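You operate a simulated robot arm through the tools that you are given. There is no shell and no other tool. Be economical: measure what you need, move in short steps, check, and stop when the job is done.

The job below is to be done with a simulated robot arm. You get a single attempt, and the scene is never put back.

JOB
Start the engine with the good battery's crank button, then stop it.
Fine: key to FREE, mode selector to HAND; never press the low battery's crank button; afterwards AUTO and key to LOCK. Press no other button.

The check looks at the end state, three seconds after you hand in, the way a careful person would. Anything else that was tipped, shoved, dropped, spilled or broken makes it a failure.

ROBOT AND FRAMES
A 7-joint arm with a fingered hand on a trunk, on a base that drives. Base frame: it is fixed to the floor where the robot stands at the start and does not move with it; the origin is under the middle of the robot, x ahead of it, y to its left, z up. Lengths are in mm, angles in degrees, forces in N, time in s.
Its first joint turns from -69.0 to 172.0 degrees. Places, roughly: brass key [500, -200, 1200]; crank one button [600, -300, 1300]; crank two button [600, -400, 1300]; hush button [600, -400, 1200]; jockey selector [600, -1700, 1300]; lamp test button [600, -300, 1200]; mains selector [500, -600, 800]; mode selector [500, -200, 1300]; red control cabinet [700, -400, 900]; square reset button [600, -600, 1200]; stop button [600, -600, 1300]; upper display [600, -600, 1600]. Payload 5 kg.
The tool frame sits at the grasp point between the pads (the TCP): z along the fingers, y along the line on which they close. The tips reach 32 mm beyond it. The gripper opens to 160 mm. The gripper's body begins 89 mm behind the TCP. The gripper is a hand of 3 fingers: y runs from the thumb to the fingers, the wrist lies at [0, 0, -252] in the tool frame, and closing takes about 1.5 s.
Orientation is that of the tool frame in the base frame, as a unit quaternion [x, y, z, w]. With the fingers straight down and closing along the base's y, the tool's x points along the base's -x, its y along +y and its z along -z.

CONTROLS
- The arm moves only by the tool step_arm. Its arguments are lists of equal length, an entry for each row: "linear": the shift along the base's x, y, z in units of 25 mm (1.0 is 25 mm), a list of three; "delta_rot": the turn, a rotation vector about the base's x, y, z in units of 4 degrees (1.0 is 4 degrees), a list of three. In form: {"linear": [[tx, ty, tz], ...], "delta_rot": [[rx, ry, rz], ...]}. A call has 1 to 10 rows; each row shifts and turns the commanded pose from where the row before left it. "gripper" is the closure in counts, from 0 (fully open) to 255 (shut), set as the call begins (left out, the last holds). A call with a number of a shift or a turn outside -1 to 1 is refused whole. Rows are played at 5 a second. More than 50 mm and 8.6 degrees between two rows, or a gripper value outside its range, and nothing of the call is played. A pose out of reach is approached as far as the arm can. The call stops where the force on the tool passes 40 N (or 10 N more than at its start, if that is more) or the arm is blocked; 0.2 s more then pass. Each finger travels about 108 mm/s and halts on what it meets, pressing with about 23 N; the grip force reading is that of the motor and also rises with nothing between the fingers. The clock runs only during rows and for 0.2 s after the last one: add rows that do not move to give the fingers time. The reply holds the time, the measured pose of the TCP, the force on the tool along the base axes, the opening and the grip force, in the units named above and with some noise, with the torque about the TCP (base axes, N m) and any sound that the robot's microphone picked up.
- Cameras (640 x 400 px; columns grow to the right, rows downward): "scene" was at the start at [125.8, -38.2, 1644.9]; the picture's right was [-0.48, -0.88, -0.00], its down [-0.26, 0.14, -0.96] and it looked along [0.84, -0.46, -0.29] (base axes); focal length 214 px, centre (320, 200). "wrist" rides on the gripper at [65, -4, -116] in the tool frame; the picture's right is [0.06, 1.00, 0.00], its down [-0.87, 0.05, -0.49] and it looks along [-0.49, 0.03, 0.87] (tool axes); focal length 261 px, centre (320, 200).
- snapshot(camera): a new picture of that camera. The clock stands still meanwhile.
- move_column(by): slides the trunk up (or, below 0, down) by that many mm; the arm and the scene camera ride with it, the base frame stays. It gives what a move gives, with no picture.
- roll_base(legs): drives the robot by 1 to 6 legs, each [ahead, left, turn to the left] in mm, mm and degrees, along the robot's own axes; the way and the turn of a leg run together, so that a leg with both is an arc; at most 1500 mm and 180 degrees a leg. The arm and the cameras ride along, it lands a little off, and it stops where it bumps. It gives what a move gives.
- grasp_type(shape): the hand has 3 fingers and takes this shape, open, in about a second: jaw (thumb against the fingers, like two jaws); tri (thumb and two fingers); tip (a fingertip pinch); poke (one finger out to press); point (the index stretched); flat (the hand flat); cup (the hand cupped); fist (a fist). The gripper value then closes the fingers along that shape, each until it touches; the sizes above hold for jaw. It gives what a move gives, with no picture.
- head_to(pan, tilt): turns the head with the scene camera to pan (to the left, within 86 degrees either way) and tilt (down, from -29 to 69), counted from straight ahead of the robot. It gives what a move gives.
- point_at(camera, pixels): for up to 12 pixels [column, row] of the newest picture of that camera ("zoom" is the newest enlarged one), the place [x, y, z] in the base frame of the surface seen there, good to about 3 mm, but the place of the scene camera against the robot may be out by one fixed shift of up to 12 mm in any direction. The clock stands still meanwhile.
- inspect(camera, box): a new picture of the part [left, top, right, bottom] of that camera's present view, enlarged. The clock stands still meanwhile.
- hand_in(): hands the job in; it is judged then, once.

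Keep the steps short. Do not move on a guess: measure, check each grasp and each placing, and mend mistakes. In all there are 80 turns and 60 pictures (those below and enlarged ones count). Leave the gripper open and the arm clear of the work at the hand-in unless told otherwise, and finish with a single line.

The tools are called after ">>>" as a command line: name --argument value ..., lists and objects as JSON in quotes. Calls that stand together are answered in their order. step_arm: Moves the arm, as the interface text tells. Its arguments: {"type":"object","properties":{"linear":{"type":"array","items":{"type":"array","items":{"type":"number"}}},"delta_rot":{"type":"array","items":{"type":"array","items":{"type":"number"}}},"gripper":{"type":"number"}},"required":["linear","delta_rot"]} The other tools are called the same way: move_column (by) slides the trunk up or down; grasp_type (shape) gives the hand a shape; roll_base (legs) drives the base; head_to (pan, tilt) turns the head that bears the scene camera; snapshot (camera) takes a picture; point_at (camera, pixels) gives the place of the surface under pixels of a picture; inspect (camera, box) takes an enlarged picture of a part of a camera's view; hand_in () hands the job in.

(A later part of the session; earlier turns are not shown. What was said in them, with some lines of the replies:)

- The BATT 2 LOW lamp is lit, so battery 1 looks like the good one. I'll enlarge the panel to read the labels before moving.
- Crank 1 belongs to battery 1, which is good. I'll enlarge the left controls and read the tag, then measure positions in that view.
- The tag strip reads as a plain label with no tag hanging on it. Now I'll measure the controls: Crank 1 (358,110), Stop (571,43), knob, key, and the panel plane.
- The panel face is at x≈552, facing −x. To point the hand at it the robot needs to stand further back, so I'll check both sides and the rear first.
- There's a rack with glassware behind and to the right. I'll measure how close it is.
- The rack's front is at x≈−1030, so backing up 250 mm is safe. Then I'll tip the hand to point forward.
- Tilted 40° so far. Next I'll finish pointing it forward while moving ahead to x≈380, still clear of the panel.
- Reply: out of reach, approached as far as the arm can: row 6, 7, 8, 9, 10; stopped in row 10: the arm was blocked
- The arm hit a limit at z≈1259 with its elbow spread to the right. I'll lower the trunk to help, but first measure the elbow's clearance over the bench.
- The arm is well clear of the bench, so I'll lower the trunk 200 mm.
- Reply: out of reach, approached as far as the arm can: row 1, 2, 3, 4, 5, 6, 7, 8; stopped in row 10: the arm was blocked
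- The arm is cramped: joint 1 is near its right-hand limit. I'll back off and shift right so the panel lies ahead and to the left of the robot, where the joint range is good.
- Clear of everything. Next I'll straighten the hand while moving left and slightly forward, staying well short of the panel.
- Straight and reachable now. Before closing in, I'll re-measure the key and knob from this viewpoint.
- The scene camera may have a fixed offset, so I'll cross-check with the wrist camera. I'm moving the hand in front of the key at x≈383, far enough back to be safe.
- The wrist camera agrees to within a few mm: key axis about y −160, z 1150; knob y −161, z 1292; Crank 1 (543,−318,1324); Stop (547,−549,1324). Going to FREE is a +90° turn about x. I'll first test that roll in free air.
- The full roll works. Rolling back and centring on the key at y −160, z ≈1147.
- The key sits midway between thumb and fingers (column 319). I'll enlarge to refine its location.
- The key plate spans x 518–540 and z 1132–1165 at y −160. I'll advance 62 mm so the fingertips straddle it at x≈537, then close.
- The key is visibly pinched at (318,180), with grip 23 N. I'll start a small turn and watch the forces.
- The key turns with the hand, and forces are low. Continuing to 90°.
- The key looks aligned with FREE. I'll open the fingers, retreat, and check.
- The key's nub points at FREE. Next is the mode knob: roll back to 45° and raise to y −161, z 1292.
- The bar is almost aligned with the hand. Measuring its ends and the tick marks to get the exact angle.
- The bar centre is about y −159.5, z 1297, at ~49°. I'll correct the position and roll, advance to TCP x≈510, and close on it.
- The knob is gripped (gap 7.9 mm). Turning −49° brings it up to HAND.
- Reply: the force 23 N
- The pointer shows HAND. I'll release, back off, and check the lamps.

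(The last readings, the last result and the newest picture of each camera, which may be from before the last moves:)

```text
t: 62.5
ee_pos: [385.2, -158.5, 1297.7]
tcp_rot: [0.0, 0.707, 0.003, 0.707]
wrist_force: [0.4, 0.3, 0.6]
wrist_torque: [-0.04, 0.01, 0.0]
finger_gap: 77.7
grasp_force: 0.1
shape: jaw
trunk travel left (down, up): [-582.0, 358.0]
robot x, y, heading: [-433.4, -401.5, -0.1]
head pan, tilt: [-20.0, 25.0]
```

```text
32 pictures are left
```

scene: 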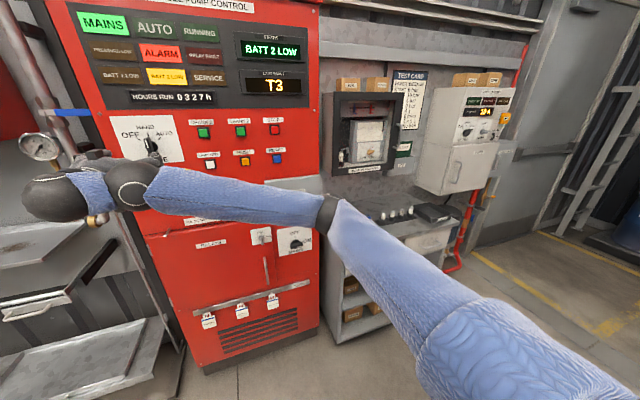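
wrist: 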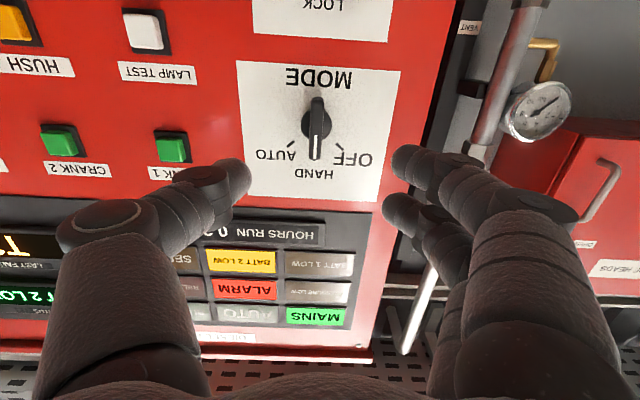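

Mode is at HAND, with AUTO unlit. To press cleanly, I'll use the single-finger poke shape, move near Crank 1, and look at where the fingertip is.

>>> grasp_type --shape "poke"

>>> step_arm --linear '[[0, -1, 0], [0, -1, 0.2], [0, -1, 0.2], [0, -1, 0.2], [0, -1, 0.3], [0, -1, 0.2], [0, -0.4, 0]]' --delta_rot '[[0, 0, 0], [0, 0, 0], [0, 0, 0], [0, 0, 0], [0, 0, 0], [0, 0, 0], [0, 0, 0]]'

>>> snapshot --camera "wrist"

```text
t: 63.4
ee_pos: [385.5, -157.8, 1297.0]
tcp_rot: [-0.001, 0.707, 0.003, 0.707]
wrist_force: [0.7, 0.3, -0.4]
wrist_torque: [-0.01, -0.02, 0.02]
finger_gap: 0.2
grasp_force: 0.2
shape: poke
trunk travel left (down, up): [-582.0, 358.0]
robot x, y, heading: [-432.2, -403.9, -0.2]
head pan, tilt: [-20.0, 25.0]
```

```text
t: 65.0
ee_pos: [384.8, -319.2, 1324.1]
tcp_rot: [0.001, 0.707, 0.003, 0.707]
wrist_force: [-0.1, 0.9, 0.1]
wrist_torque: [0.01, 0.04, -0.02]
finger_gap: 0.1
grasp_force: 0.1
shape: poke
trunk travel left (down, up): [-582.0, 358.0]
robot x, y, heading: [-432.0, -400.9, -0.0]
head pan, tilt: [-20.0, 25.0]
```

```text
31 pictures are left
```

wrist: 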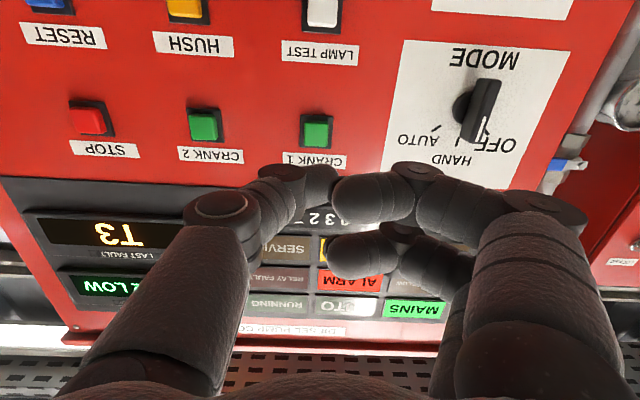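

>>> point_at --camera "wrist" --pixels '[[325, 175], [310, 172], [318, 205], [345, 185], [340, 210], [335, 250], [390, 180], [316, 131], [275, 180]]'

>>> head_to --pan 12 --tilt 12

>>> snapshot --camera "scene"

```text
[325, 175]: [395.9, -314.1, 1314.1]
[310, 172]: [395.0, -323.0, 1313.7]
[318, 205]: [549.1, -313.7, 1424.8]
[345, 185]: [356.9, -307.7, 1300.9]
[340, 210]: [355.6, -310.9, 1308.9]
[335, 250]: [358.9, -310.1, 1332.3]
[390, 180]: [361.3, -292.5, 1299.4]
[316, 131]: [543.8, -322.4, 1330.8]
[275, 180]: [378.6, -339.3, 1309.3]
```

```text
t: 66.0
ee_pos: [385.3, -319.1, 1324.5]
tcp_rot: [0.001, 0.707, 0.003, 0.707]
wrist_force: [0.8, -0.9, -0.8]
wrist_torque: [-0.01, 0.0, -0.01]
finger_gap: 0.0
grasp_force: 0.1
shape: poke
trunk travel left (down, up): [-582.0, 358.0]
robot x, y, heading: [-431.5, -401.3, 0.2]
head pan, tilt: [12.0, 12.0]
```

```text
30 pictures are left
```

scene: 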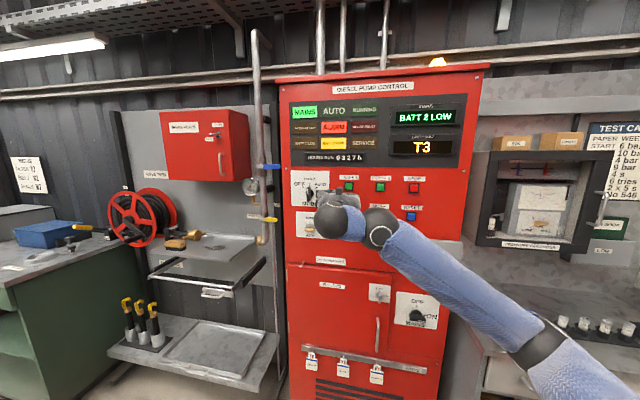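

In poke shape the thumb sticks out along the TCP axis. Crank 1 centre is about y −319, z 1327. I'll advance to TCP x≈497, still short of the button at x≈543.

>>> step_arm --linear '[[0.5, 0, 0.1], [0.5, 0, 0], [0.5, 0, 0], [0.5, 0, 0], [0.5, 0, 0], [0.5, 0, 0], [0.5, 0, 0], [0.5, 0, 0], [0.5, 0, 0], [0, 0, 0]]' --delta_rot '[[0, 0, 0], [0, 0, 0], [0, 0, 0], [0, 0, 0], [0, 0, 0], [0, 0, 0], [0, 0, 0], [0, 0, 0], [0, 0, 0], [0, 0, 0]]'

>>> snapshot --camera "wrist"

```text
t: 68.2
ee_pos: [497.1, -317.9, 1326.8]
tcp_rot: [0.001, 0.707, 0.001, 0.707]
wrist_force: [0.6, -0.4, -0.1]
wrist_torque: [0.0, 0.02, 0.02]
finger_gap: 0.0
grasp_force: 0.0
shape: poke
trunk travel left (down, up): [-582.0, 358.0]
robot x, y, heading: [-430.9, -403.4, -0.2]
head pan, tilt: [12.0, 12.0]
```

```text
29 pictures are left
```

wrist: 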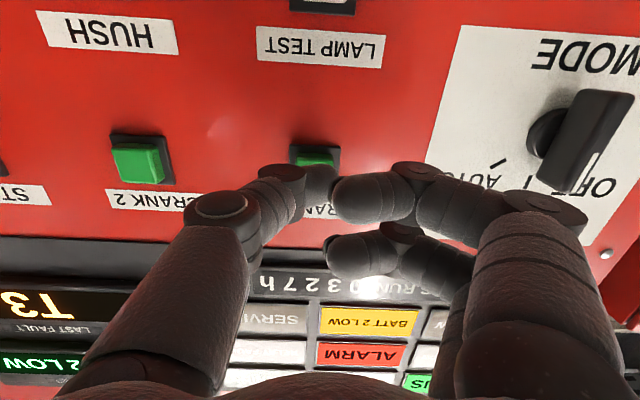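

The fingertip lines up with the Crank 1 button (column ~318). Advancing in 4 mm steps while watching the force.

>>> step_arm --linear '[[0.16, 0, 0], [0.16, 0, 0], [0.16, 0, 0], [0.16, 0, 0], [0, 0, 0]]' --delta_rot '[[0, 0, 0], [0, 0, 0], [0, 0, 0], [0, 0, 0], [0, 0, 0]]'

```text
t: 69.4
ee_pos: [511.3, -318.8, 1326.9]
tcp_rot: [0.001, 0.707, 0.002, 0.707]
wrist_force: [-1.0, -0.3, 1.1]
wrist_torque: [-0.01, -0.02, 0.04]
finger_gap: 0.2
grasp_force: 0.1
shape: poke
trunk travel left (down, up): [-582.0, 358.0]
robot x, y, heading: [-432.0, -399.2, -0.0]
head pan, tilt: [12.0, 12.0]
```

No contact yet; continuing in small steps.

>>> step_arm --linear '[[0.12, 0, 0], [0.12, 0, 0], [0.12, 0, 0]]' --delta_rot '[[0, 0, 0], [0, 0, 0], [0, 0, 0]]'

>>> snapshot --camera "wrist"

```text
t: 70.2
ee_pos: [520.2, -319.7, 1327.0]
tcp_rot: [0.0, 0.706, 0.002, 0.708]
wrist_force: [-22.1, -3.5, -6.0]
wrist_torque: [0.03, 0.22, 0.0]
finger_gap: 0.2
grasp_force: 0.0
shape: poke
trunk travel left (down, up): [-582.0, 358.0]
robot x, y, heading: [-431.1, -397.5, -0.1]
head pan, tilt: [12.0, 12.0]
heard: click
```

```text
28 pictures are left
```

wrist: 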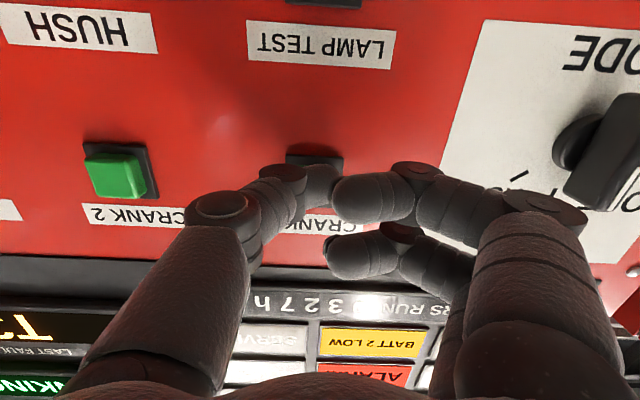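

A click, and the status display now reads "…NKING". I'll hold the button and listen.

>>> step_arm --linear '[[0, 0, 0], [0, 0, 0], [0, 0, 0], [0, 0, 0], [0, 0, 0]]' --delta_rot '[[0, 0, 0], [0, 0, 0], [0, 0, 0], [0, 0, 0], [0, 0, 0]]'

>>> inspect --camera "scene" --box '[270, 80, 500, 240]'

```text
t: 71.4
ee_pos: [519.6, -318.5, 1327.7]
tcp_rot: [0.001, 0.707, 0.001, 0.708]
wrist_force: [-24.9, -2.4, -6.0]
wrist_torque: [-0.04, 0.2, 0.03]
finger_gap: 0.0
grasp_force: 0.1
shape: poke
trunk travel left (down, up): [-582.0, 358.0]
robot x, y, heading: [-430.5, -399.3, -0.0]
head pan, tilt: [12.0, 12.0]
```

```text
2.50 times, centred on (385, 160) of scene
```

zoom: 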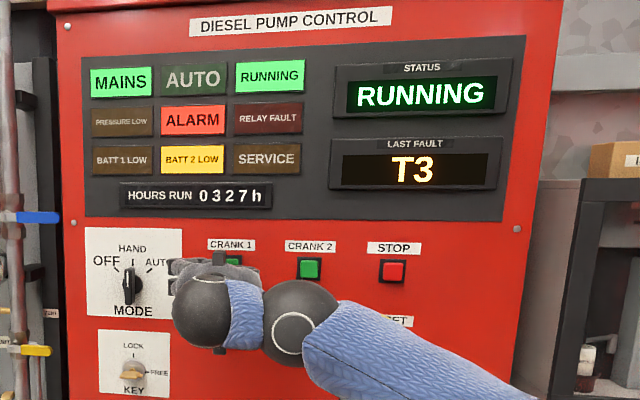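

The engine is RUNNING. I'll back off well clear before moving across to Stop (y −549).

>>> step_arm --linear '[[-0.6, 0, 0], [-1, 0, 0], [-1, 0, 0], [-1, 0, 0], [-1, 0, 0], [0, 0, 0]]' --delta_rot '[[0, 0, 0], [0, 0, 0], [0, 0, 0], [0, 0, 0], [0, 0, 0], [0, 0, 0]]'

>>> step_arm --linear '[[0, -0.92, 0], [0, -0.92, 0], [0, -0.92, 0], [0, -0.92, 0], [0, -0.92, 0], [0, -0.92, 0], [0, -0.92, 0], [0, -0.92, 0], [0, -0.92, 0], [0, -0.92, 0]]' --delta_rot '[[0, 0, 0], [0, 0, 0], [0, 0, 0], [0, 0, 0], [0, 0, 0], [0, 0, 0], [0, 0, 0], [0, 0, 0], [0, 0, 0], [0, 0, 0]]'

>>> snapshot --camera "wrist"

```text
t: 72.8
ee_pos: [406.6, -316.7, 1326.0]
tcp_rot: [0.0, 0.707, 0.002, 0.707]
wrist_force: [0.7, -0.2, -0.2]
wrist_torque: [0.01, 0.0, -0.01]
finger_gap: 0.0
grasp_force: 0.1
shape: poke
trunk travel left (down, up): [-582.0, 358.0]
robot x, y, heading: [-432.7, -401.8, -0.1]
head pan, tilt: [12.0, 12.0]
```

```text
t: 75.0
ee_pos: [406.9, -548.4, 1326.3]
tcp_rot: [0.001, 0.707, 0.002, 0.707]
wrist_force: [0.6, -0.7, -0.3]
wrist_torque: [0.02, 0.02, 0.0]
finger_gap: 0.0
grasp_force: 0.0
shape: poke
trunk travel left (down, up): [-582.0, 358.0]
robot x, y, heading: [-433.2, -401.5, 0.1]
head pan, tilt: [12.0, 12.0]
```

```text
26 pictures are left
```

wrist: 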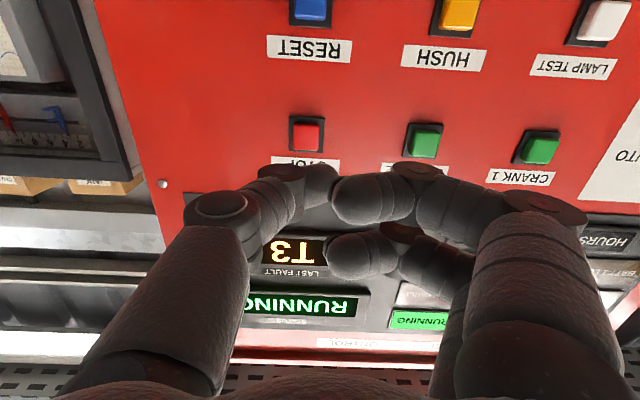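

The engine keeps running after release. Measuring the Stop button at (308,133).

>>> point_at --camera "wrist" --pixels '[[308, 133], [300, 133], [317, 133], [308, 122], [308, 145], [318, 172]]'

```text
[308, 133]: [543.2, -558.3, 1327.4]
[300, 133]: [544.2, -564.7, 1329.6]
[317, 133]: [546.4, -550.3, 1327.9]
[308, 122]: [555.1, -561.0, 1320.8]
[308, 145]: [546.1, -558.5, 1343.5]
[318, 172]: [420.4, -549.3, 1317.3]
```

The button centre is y≈−557. I'll shift 9 mm and advance to x≈510.

>>> step_arm --linear '[[0.5, -0.36, 0], [0.5, 0, 0], [0.5, 0, 0], [0.5, 0, 0], [0.5, 0, 0], [0.5, 0, 0], [0.5, 0, 0], [0.5, 0, 0], [0, 0, 0]]' --delta_rot '[[0, 0, 0], [0, 0, 0], [0, 0, 0], [0, 0, 0], [0, 0, 0], [0, 0, 0], [0, 0, 0], [0, 0, 0], [0, 0, 0]]'

>>> snapshot --camera "wrist"

```text
t: 77.0
ee_pos: [507.1, -558.0, 1325.9]
tcp_rot: [0.0, 0.707, 0.001, 0.707]
wrist_force: [0.0, -0.5, 0.5]
wrist_torque: [0.03, 0.01, 0.0]
finger_gap: 0.2
grasp_force: 0.0
shape: poke
trunk travel left (down, up): [-582.0, 358.0]
robot x, y, heading: [-431.0, -401.3, -0.3]
head pan, tilt: [12.0, 12.0]
```

```text
25 pictures are left
```

wrist: 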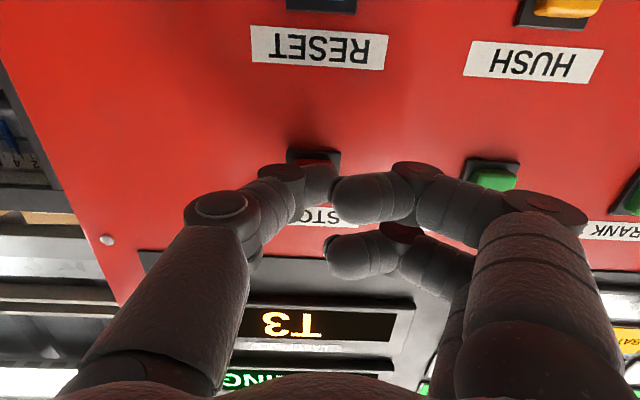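

Aligned with the red Stop button, about to press it gently.

>>> step_arm --linear '[[0.13, 0, 0], [0.13, 0, 0], [0.13, 0, 0], [0.13, 0, 0], [0, 0, 0], [0, 0, 0], [0, 0, 0]]' --delta_rot '[[0, 0, 0], [0, 0, 0], [0, 0, 0], [0, 0, 0], [0, 0, 0], [0, 0, 0], [0, 0, 0]]'

>>> inspect --camera "scene" --box '[270, 80, 500, 240]'

```text
t: 78.6
ee_pos: [518.1, -557.7, 1327.3]
tcp_rot: [0.0, 0.707, 0.002, 0.708]
wrist_force: [-15.9, -2.7, -2.4]
wrist_torque: [0.0, 0.07, -0.04]
finger_gap: 0.2
grasp_force: 0.0
shape: poke
trunk travel left (down, up): [-582.0, 358.0]
robot x, y, heading: [-429.1, -402.7, -0.2]
head pan, tilt: [12.0, 12.0]
heard: click
```

```text
2.50 times, centred on (385, 160) of scene
```

zoom: 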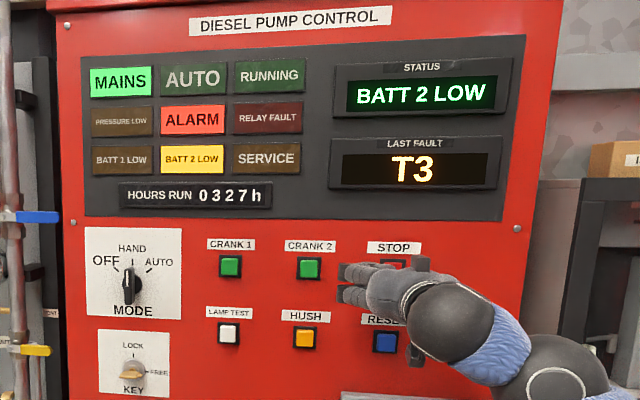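

Stopped: RUNNING is off. Backing off and returning to the mode knob.

>>> step_arm --linear '[[-0.5, 0, 0], [-1, 0, 0], [-1, 0, 0], [-1, 0, 0], [-1, 0, 0], [-1, 0, 0], [0, 0, 0]]' --delta_rot '[[0, 0, 0], [0, 0, 0], [0, 0, 0], [0, 0, 0], [0, 0, 0], [0, 0, 0], [0, 0, 0]]'

>>> step_arm --linear '[[0, 1, 0], [0, 1, 0], [0, 1, 0], [0, 1, 0], [0, 1, 0], [0, 1, 0], [0, 1, 0], [0, 1, 0], [0, 1, 0], [0, 1, 0]]' --delta_rot '[[0, 0, 0], [0, 0, 0], [0, 0, 0], [0, 0, 0], [0, 0, 0], [0, 0, 0], [0, 0, 0], [0, 0, 0], [0, 0, 0], [0, 0, 0]]'

>>> step_arm --linear '[[0, 1, -0.2], [0, 1, -0.2], [0, 1, -0.2], [0, 1, -0.2], [0, 1, -0.2], [0, 0.93, -0.2], [0, 0, 0]]' --delta_rot '[[0, 0, 0], [0, 0, 0], [0, 0, 0], [0, 0, 0], [0, 0, 0], [0, 0, 0], [0, 0, 0]]'

>>> grasp_type --shape "jaw"

>>> step_arm --linear '[[0, 0, 0], [0, 0, 0], [0, 0, 0], [0, 0, 0], [0, 0, 0]]' --delta_rot '[[0, 0, 0], [0, 0, 0], [0, 0, 0], [0, 0, 0], [0, 0, 0]]' --gripper 130

>>> snapshot --camera "wrist"

```text
t: 80.2
ee_pos: [382.3, -558.0, 1326.6]
tcp_rot: [0.0, 0.707, 0.002, 0.707]
wrist_force: [0.3, -0.4, 0.2]
wrist_torque: [0.01, -0.01, 0.01]
finger_gap: 0.1
grasp_force: 0.0
shape: poke
trunk travel left (down, up): [-582.0, 358.0]
robot x, y, heading: [-432.5, -401.2, -0.0]
head pan, tilt: [12.0, 12.0]
```

```text
t: 82.4
ee_pos: [382.4, -307.0, 1325.9]
tcp_rot: [0.0, 0.707, 0.002, 0.707]
wrist_force: [-0.3, 0.2, 0.3]
wrist_torque: [-0.02, -0.01, 0.0]
finger_gap: 0.0
grasp_force: 0.1
shape: poke
trunk travel left (down, up): [-582.0, 358.0]
robot x, y, heading: [-432.7, -406.9, -0.1]
head pan, tilt: [12.0, 12.0]
```

```text
t: 84.0
ee_pos: [383.1, -160.5, 1295.3]
tcp_rot: [0.0, 0.707, 0.002, 0.707]
wrist_force: [0.8, -0.4, -0.4]
wrist_torque: [-0.02, 0.01, -0.02]
finger_gap: 0.1
grasp_force: 0.1
shape: poke
trunk travel left (down, up): [-582.0, 358.0]
robot x, y, heading: [-431.3, -399.3, 0.1]
head pan, tilt: [12.0, 12.0]
```

```text
t: 84.9
ee_pos: [382.3, -158.8, 1294.7]
tcp_rot: [0.0, 0.707, 0.002, 0.707]
wrist_force: [-0.8, -1.1, 0.1]
wrist_torque: [0.04, 0.0, 0.02]
finger_gap: 159.9
grasp_force: 0.0
shape: jaw
trunk travel left (down, up): [-582.0, 358.0]
robot x, y, heading: [-430.2, -395.6, -0.3]
head pan, tilt: [12.0, 12.0]
```

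```text
t: 86.1
ee_pos: [382.8, -159.0, 1295.1]
tcp_rot: [0.0, 0.707, 0.002, 0.707]
wrist_force: [-0.6, 1.2, -0.4]
wrist_torque: [-0.02, 0.01, -0.01]
finger_gap: 79.0
grasp_force: 0.0
shape: jaw
trunk travel left (down, up): [-582.0, 358.0]
robot x, y, heading: [-433.9, -402.6, -0.2]
head pan, tilt: [12.0, 12.0]
```

```text
23 pictures are left
```

wrist: 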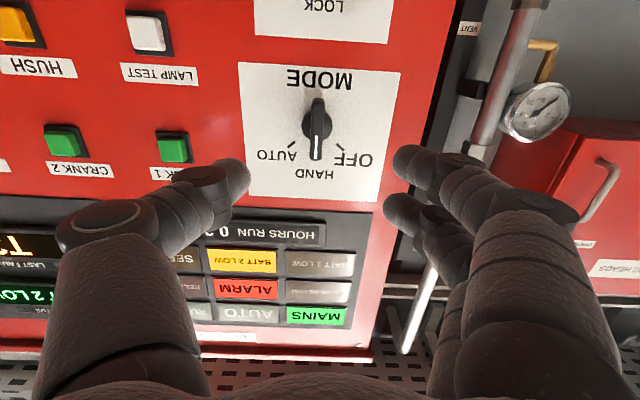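

Centred on the knob as before. Advancing to x≈510, gripping, and turning +49° to AUTO.

>>> step_arm --linear '[[0.6, 0, 0.06], [0.6, 0, 0], [0.6, 0, 0], [0.6, 0, 0], [0.6, 0, 0], [0.6, 0, 0], [0.5, 0, 0], [0.5, 0, 0], [0.48, 0, 0], [0, 0, 0]]' --delta_rot '[[0, 0, 0], [0, 0, 0], [0, 0, 0], [0, 0, 0], [0, 0, 0], [0, 0, 0], [0, 0, 0], [0, 0, 0], [0, 0, 0], [0, 0, 0]]'

>>> step_arm --linear '[[0, 0, 0], [0, 0, 0], [0, 0, 0], [0, 0, 0], [0, 0, 0], [0, 0, 0]]' --delta_rot '[[0, 0, 0], [0, 0, 0], [0, 0, 0], [0, 0, 0], [0, 0, 0], [0, 0, 0]]' --gripper 255

```text
t: 88.3
ee_pos: [509.1, -159.3, 1298.0]
tcp_rot: [0.0, 0.707, 0.001, 0.707]
wrist_force: [-0.1, 0.2, 0.3]
wrist_torque: [0.01, 0.0, 0.02]
finger_gap: 79.2
grasp_force: 0.1
shape: jaw
trunk travel left (down, up): [-582.0, 358.0]
robot x, y, heading: [-430.4, -402.7, -0.0]
head pan, tilt: [12.0, 12.0]
```

```text
t: 89.7
ee_pos: [508.5, -159.3, 1297.6]
tcp_rot: [0.0, 0.707, 0.002, 0.707]
wrist_force: [3.3, 0.7, 1.8]
wrist_torque: [0.0, -0.05, 0.04]
finger_gap: 7.5
grasp_force: 23.0
shape: jaw
trunk travel left (down, up): [-582.0, 358.0]
robot x, y, heading: [-428.1, -402.0, 0.0]
head pan, tilt: [12.0, 12.0]
```

Gripped (7.5 mm). Turning to AUTO.

>>> step_arm --linear '[[0, 0, 0], [0, 0, 0], [0, 0, 0], [0, 0, 0], [0, 0, 0], [0, 0, 0]]' --delta_rot '[[1, 0, 0], [1, 0, 0], [1, 0, 0], [1, 0, 0], [1, 0, 0], [1, 0, 0]]'

>>> step_arm --linear '[[0, 0, 0], [0, 0, 0], [0, 0, 0], [0, 0, 0], [0, 0, 0], [0, 0, 0], [0, 0, 0]]' --delta_rot '[[1, 0, 0], [1, 0, 0], [1, 0, 0], [1, 0, 0], [1, 0, 0], [1, 0, 0], [0.2, 0, 0]]'

>>> snapshot --camera "wrist"

```text
t: 91.1
ee_pos: [508.8, -158.9, 1297.0]
tcp_rot: [0.148, 0.691, 0.148, 0.692]
wrist_force: [5.1, 3.9, 7.1]
wrist_torque: [-0.08, -0.18, 0.15]
finger_gap: 6.9
grasp_force: 22.9
shape: jaw
trunk travel left (down, up): [-582.0, 358.0]
robot x, y, heading: [-433.1, -399.0, 0.0]
head pan, tilt: [12.0, 12.0]
```

```text
t: 92.7
ee_pos: [509.3, -159.8, 1298.8]
tcp_rot: [0.292, 0.643, 0.294, 0.644]
wrist_force: [7.0, 3.0, 15.6]
wrist_torque: [-0.05, -0.4, 0.1]
finger_gap: 7.0
grasp_force: 23.1
shape: jaw
trunk travel left (down, up): [-582.0, 358.0]
robot x, y, heading: [-433.2, -402.2, -0.3]
head pan, tilt: [12.0, 12.0]
```

```text
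22 pictures are left
```

wrist: 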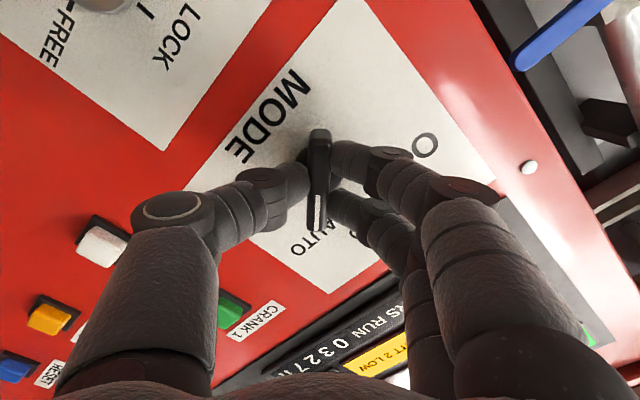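

The knob points to AUTO. Releasing, backing off, and checking the lamps.

>>> step_arm --linear '[[0, 0, 0], [0, 0, 0], [0, 0, 0], [0, 0, 0], [-0.5, 0, 0], [-1, 0, 0], [-1, 0, 0], [-1, 0, 0], [-1, 0, 0], [-0.6, 0, 0]]' --delta_rot '[[0, 0, 0], [0, 0, 0], [0, 0, 0], [0, 0, 0], [0, 0, 0], [0, 0, 0], [0, 0, 0], [0, 0, 0], [0, 0, 0], [0, 0, 0]]' --gripper 130

>>> snapshot --camera "wrist"

```text
t: 94.9
ee_pos: [381.2, -159.9, 1297.7]
tcp_rot: [0.292, 0.643, 0.294, 0.644]
wrist_force: [-1.3, 0.6, 0.1]
wrist_torque: [0.01, -0.01, -0.01]
finger_gap: 77.7
grasp_force: 0.0
shape: jaw
trunk travel left (down, up): [-582.0, 358.0]
robot x, y, heading: [-432.1, -404.2, 0.1]
head pan, tilt: [12.0, 12.0]
```

```text
21 pictures are left
```

wrist: 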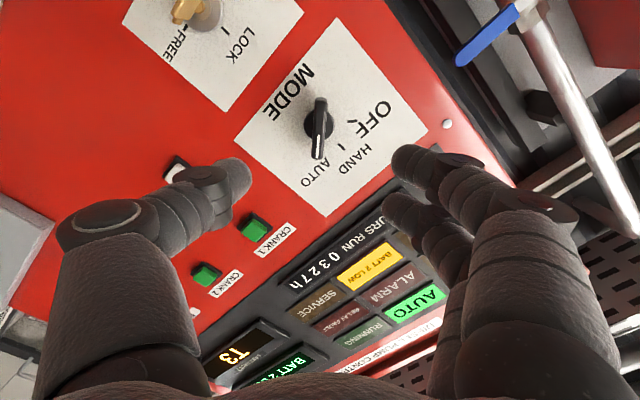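

AUTO is lit and ALARM is off. Now the key: drop to z≈1148 and roll to 90°.

>>> step_arm --linear '[[0, 0, -0.6], [0, 0, -0.6], [0, 0, -0.6], [0, 0, -0.6], [0, 0, -0.6], [0, 0, -0.6], [0, 0, -0.6], [0, 0, -0.6], [0, 0, -0.6], [0, 0, -0.58]]' --delta_rot '[[1, 0, 0], [1, 0, 0], [1, 0, 0], [1, 0, 0], [1, 0, 0], [1, 0, 0], [1, 0, 0], [1, 0, 0], [1, 0, 0], [1, 0, 0]]'

>>> step_arm --linear '[[0.5, 0, 0], [0.5, 0, 0], [0.5, 0, 0], [0.5, 0, 0], [0.5, 0, 0], [0, 0, 0]]' --delta_rot '[[0.2, 0, 0], [0, 0, 0], [0, 0, 0], [0, 0, 0], [0, 0, 0], [0, 0, 0]]'

>>> snapshot --camera "wrist"

```text
t: 97.1
ee_pos: [382.5, -159.6, 1147.2]
tcp_rot: [0.495, 0.504, 0.497, 0.504]
wrist_force: [-0.3, 0.8, 1.1]
wrist_torque: [0.02, -0.05, 0.0]
finger_gap: 78.1
grasp_force: 0.0
shape: jaw
trunk travel left (down, up): [-582.0, 358.0]
robot x, y, heading: [-431.5, -403.3, -0.0]
head pan, tilt: [12.0, 12.0]
```

```text
t: 98.5
ee_pos: [445.3, -159.6, 1147.5]
tcp_rot: [0.499, 0.5, 0.5, 0.501]
wrist_force: [-0.4, 0.8, -0.9]
wrist_torque: [0.03, -0.01, 0.01]
finger_gap: 77.7
grasp_force: 0.1
shape: jaw
trunk travel left (down, up): [-582.0, 358.0]
robot x, y, heading: [-433.6, -396.4, -0.1]
head pan, tilt: [12.0, 12.0]
```

```text
20 pictures are left
```

wrist: 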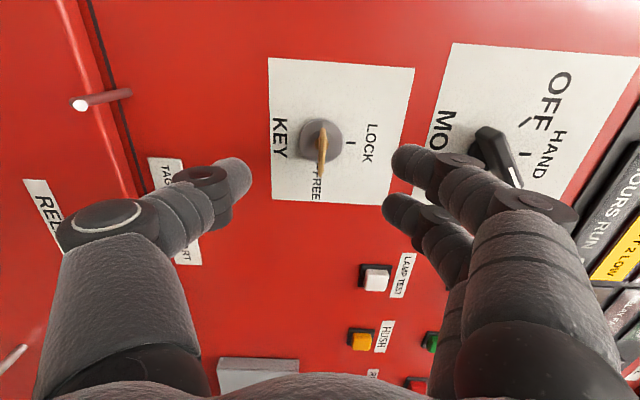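

The key is centred between the fingers. Advancing 60 mm and closing.

>>> step_arm --linear '[[0.5, 0, 0], [0.5, 0, 0], [0.5, 0, 0], [0.5, 0, 0], [0.42, 0, 0], [0, 0, 0]]' --delta_rot '[[0, 0, 0], [0, 0, 0], [0, 0, 0], [0, 0, 0], [0, 0, 0], [0, 0, 0]]'

>>> step_arm --linear '[[0, 0, 0], [0, 0, 0], [0, 0, 0], [0, 0, 0], [0, 0, 0], [0, 0, 0]]' --delta_rot '[[0, 0, 0], [0, 0, 0], [0, 0, 0], [0, 0, 0], [0, 0, 0], [0, 0, 0]]' --gripper 255

>>> step_arm --linear '[[0, 0, 0], [0, 0, 0], [0, 0, 0], [0, 0, 0], [0, 0, 0]]' --delta_rot '[[-1, 0, 0], [-1, 0, 0], [-1, 0, 0], [-1, 0, 0], [-1, 0, 0]]'

>>> snapshot --camera "wrist"

```text
t: 99.9
ee_pos: [505.3, -160.5, 1149.3]
tcp_rot: [0.499, 0.501, 0.499, 0.501]
wrist_force: [-0.8, -1.0, 0.1]
wrist_torque: [-0.02, -0.03, 0.02]
finger_gap: 77.8
grasp_force: 0.0
shape: jaw
trunk travel left (down, up): [-582.0, 358.0]
robot x, y, heading: [-430.3, -401.6, 0.0]
head pan, tilt: [12.0, 12.0]
```

```text
t: 101.3
ee_pos: [506.1, -159.7, 1148.3]
tcp_rot: [0.498, 0.501, 0.5, 0.501]
wrist_force: [2.6, 1.8, 1.6]
wrist_torque: [-0.05, -0.06, 0.06]
finger_gap: 0.0
grasp_force: 22.6
shape: jaw
trunk travel left (down, up): [-582.0, 358.0]
robot x, y, heading: [-431.4, -399.7, -0.1]
head pan, tilt: [12.0, 12.0]
```

```text
t: 102.5
ee_pos: [504.4, -160.3, 1148.7]
tcp_rot: [0.403, 0.58, 0.406, 0.58]
wrist_force: [4.4, 0.4, 0.6]
wrist_torque: [0.03, -0.01, -0.01]
finger_gap: 0.0
grasp_force: 22.9
shape: jaw
trunk travel left (down, up): [-582.0, 358.0]
robot x, y, heading: [-427.2, -399.2, 0.1]
head pan, tilt: [12.0, 12.0]
```

```text
19 pictures are left
```

wrist: 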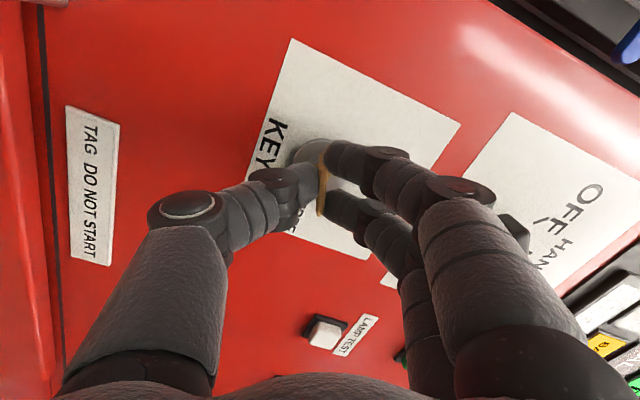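

The key follows the hand. Continuing the remaining 70° to LOCK.

>>> step_arm --linear '[[0, 0, 0], [0, 0, 0], [0, 0, 0], [0, 0, 0], [0, 0, 0], [0, 0, 0], [0, 0, 0], [0, 0, 0], [0, 0, 0]]' --delta_rot '[[-1, 0, 0], [-1, 0, 0], [-1, 0, 0], [-1, 0, 0], [-1, 0, 0], [-1, 0, 0], [-1, 0, 0], [-1, 0, 0], [-1, 0, 0]]'

>>> step_arm --linear '[[0, 0, 0], [0, 0, 0], [0, 0, 0], [0, 0, 0], [0, 0, 0], [0, 0, 0], [0, 0, 0], [0, 0, 0], [0, 0, 0]]' --delta_rot '[[-1, 0, 0], [-1, 0, 0], [-1, 0, 0], [-1, 0, 0], [-1, 0, 0], [-1, 0, 0], [-1, 0, 0], [-1, 0, 0], [-0.6, 0, 0]]'

>>> snapshot --camera "wrist"

```text
t: 104.5
ee_pos: [504.8, -160.0, 1147.3]
tcp_rot: [0.204, 0.676, 0.207, 0.677]
wrist_force: [2.7, -6.5, -4.9]
wrist_torque: [0.05, 0.13, -0.11]
finger_gap: 0.0
grasp_force: 23.1
shape: jaw
trunk travel left (down, up): [-582.0, 358.0]
robot x, y, heading: [-431.9, -400.9, -0.2]
head pan, tilt: [12.0, 12.0]
```

```text
t: 106.5
ee_pos: [505.9, -159.5, 1147.2]
tcp_rot: [-0.004, 0.707, -0.004, 0.707]
wrist_force: [-4.3, -14.3, -13.2]
wrist_torque: [0.05, 0.24, -0.3]
finger_gap: 0.0
grasp_force: 22.9
shape: jaw
trunk travel left (down, up): [-582.0, 358.0]
robot x, y, heading: [-433.6, -399.0, 0.0]
head pan, tilt: [12.0, 12.0]
```

```text
18 pictures are left
```

wrist: 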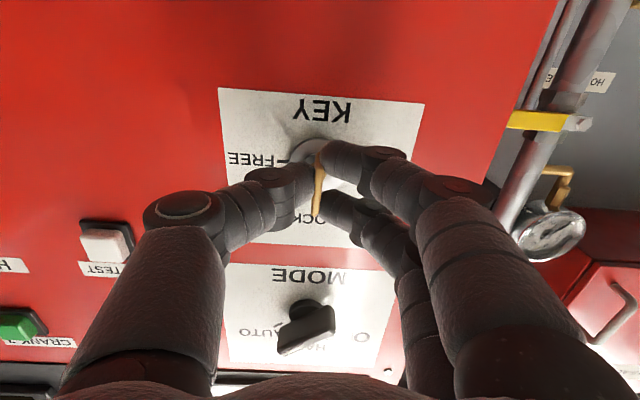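

The key points up at LOCK. I'll release fully, back away, and verify.

>>> step_arm --linear '[[0, 0, 0], [0, 0, 0], [0, 0, 0], [0, 0, 0], [-0.5, 0, 0], [-1, 0, 0], [-1, 0, 0], [-1, 0, 0], [-1, 0, 0], [-1, 0, 0]]' --delta_rot '[[0, 0, 0], [0, 0, 0], [0, 0, 0], [0, 0, 0], [0, 0, 0], [0, 0, 0], [0, 0, 0], [0, 0, 0], [0, 0, 0], [0, 0, 0]]' --gripper 130

>>> step_arm --linear '[[-1, 0, 0], [-1, 0, 0], [-1, 0, 0], [0, 0, 0], [0, 0, 0], [0, 0, 0]]' --delta_rot '[[0, 0, 0], [0, 0, 0], [0, 0, 0], [0, 0, 0], [0, 0, 0], [0, 0, 0]]' --gripper 0

>>> inspect --camera "wrist" --box '[200, 40, 440, 240]'

>>> inspect --camera "scene" --box '[270, 80, 500, 240]'

```text
t: 108.7
ee_pos: [368.3, -158.4, 1147.2]
tcp_rot: [-0.005, 0.707, -0.002, 0.707]
wrist_force: [-0.2, -0.6, -0.2]
wrist_torque: [0.01, -0.01, 0.03]
finger_gap: 77.8
grasp_force: 0.0
shape: jaw
trunk travel left (down, up): [-582.0, 358.0]
robot x, y, heading: [-434.9, -398.0, -0.1]
head pan, tilt: [12.0, 12.0]
```

```text
t: 110.1
ee_pos: [293.0, -159.0, 1148.7]
tcp_rot: [-0.005, 0.707, -0.003, 0.707]
wrist_force: [0.4, -0.3, 0.0]
wrist_torque: [-0.02, -0.02, -0.02]
finger_gap: 159.9
grasp_force: 0.1
shape: jaw
trunk travel left (down, up): [-582.0, 358.0]
robot x, y, heading: [-435.9, -399.0, 0.0]
head pan, tilt: [12.0, 12.0]
```

```text
2.00 times, centred on (320, 140) of wrist
```

zoom: 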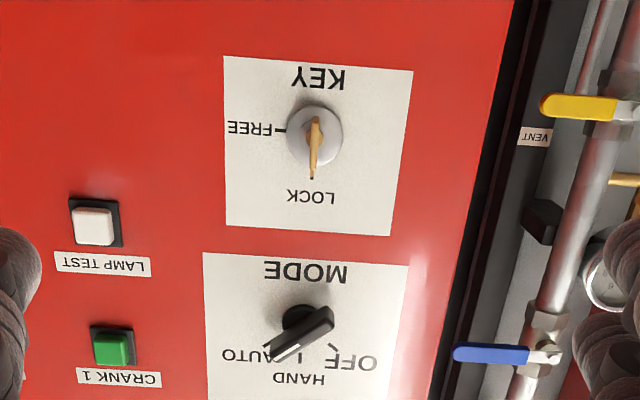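

```text
2.50 times, centred on (385, 160) of scene
```

zoom: 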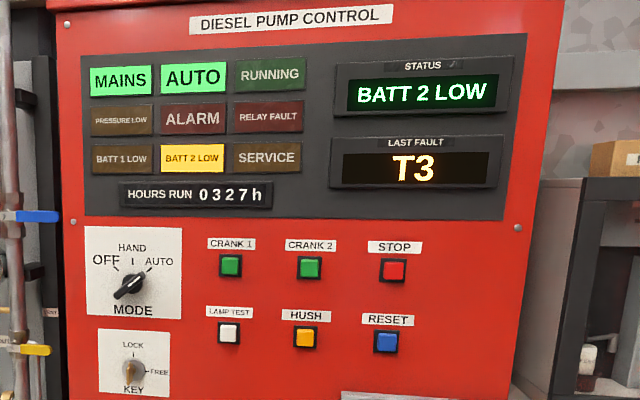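

Mode is at AUTO, the key is at LOCK and the engine is stopped. The hand is open and clear of the panel, so I'm handing in.

>>> hand_in

```text
The job is handed in.
```

I started the engine with Crank 1 (battery 2 was the low one), stopped it with Stop, put the mode back to AUTO and the key to LOCK, and pressed no other button.
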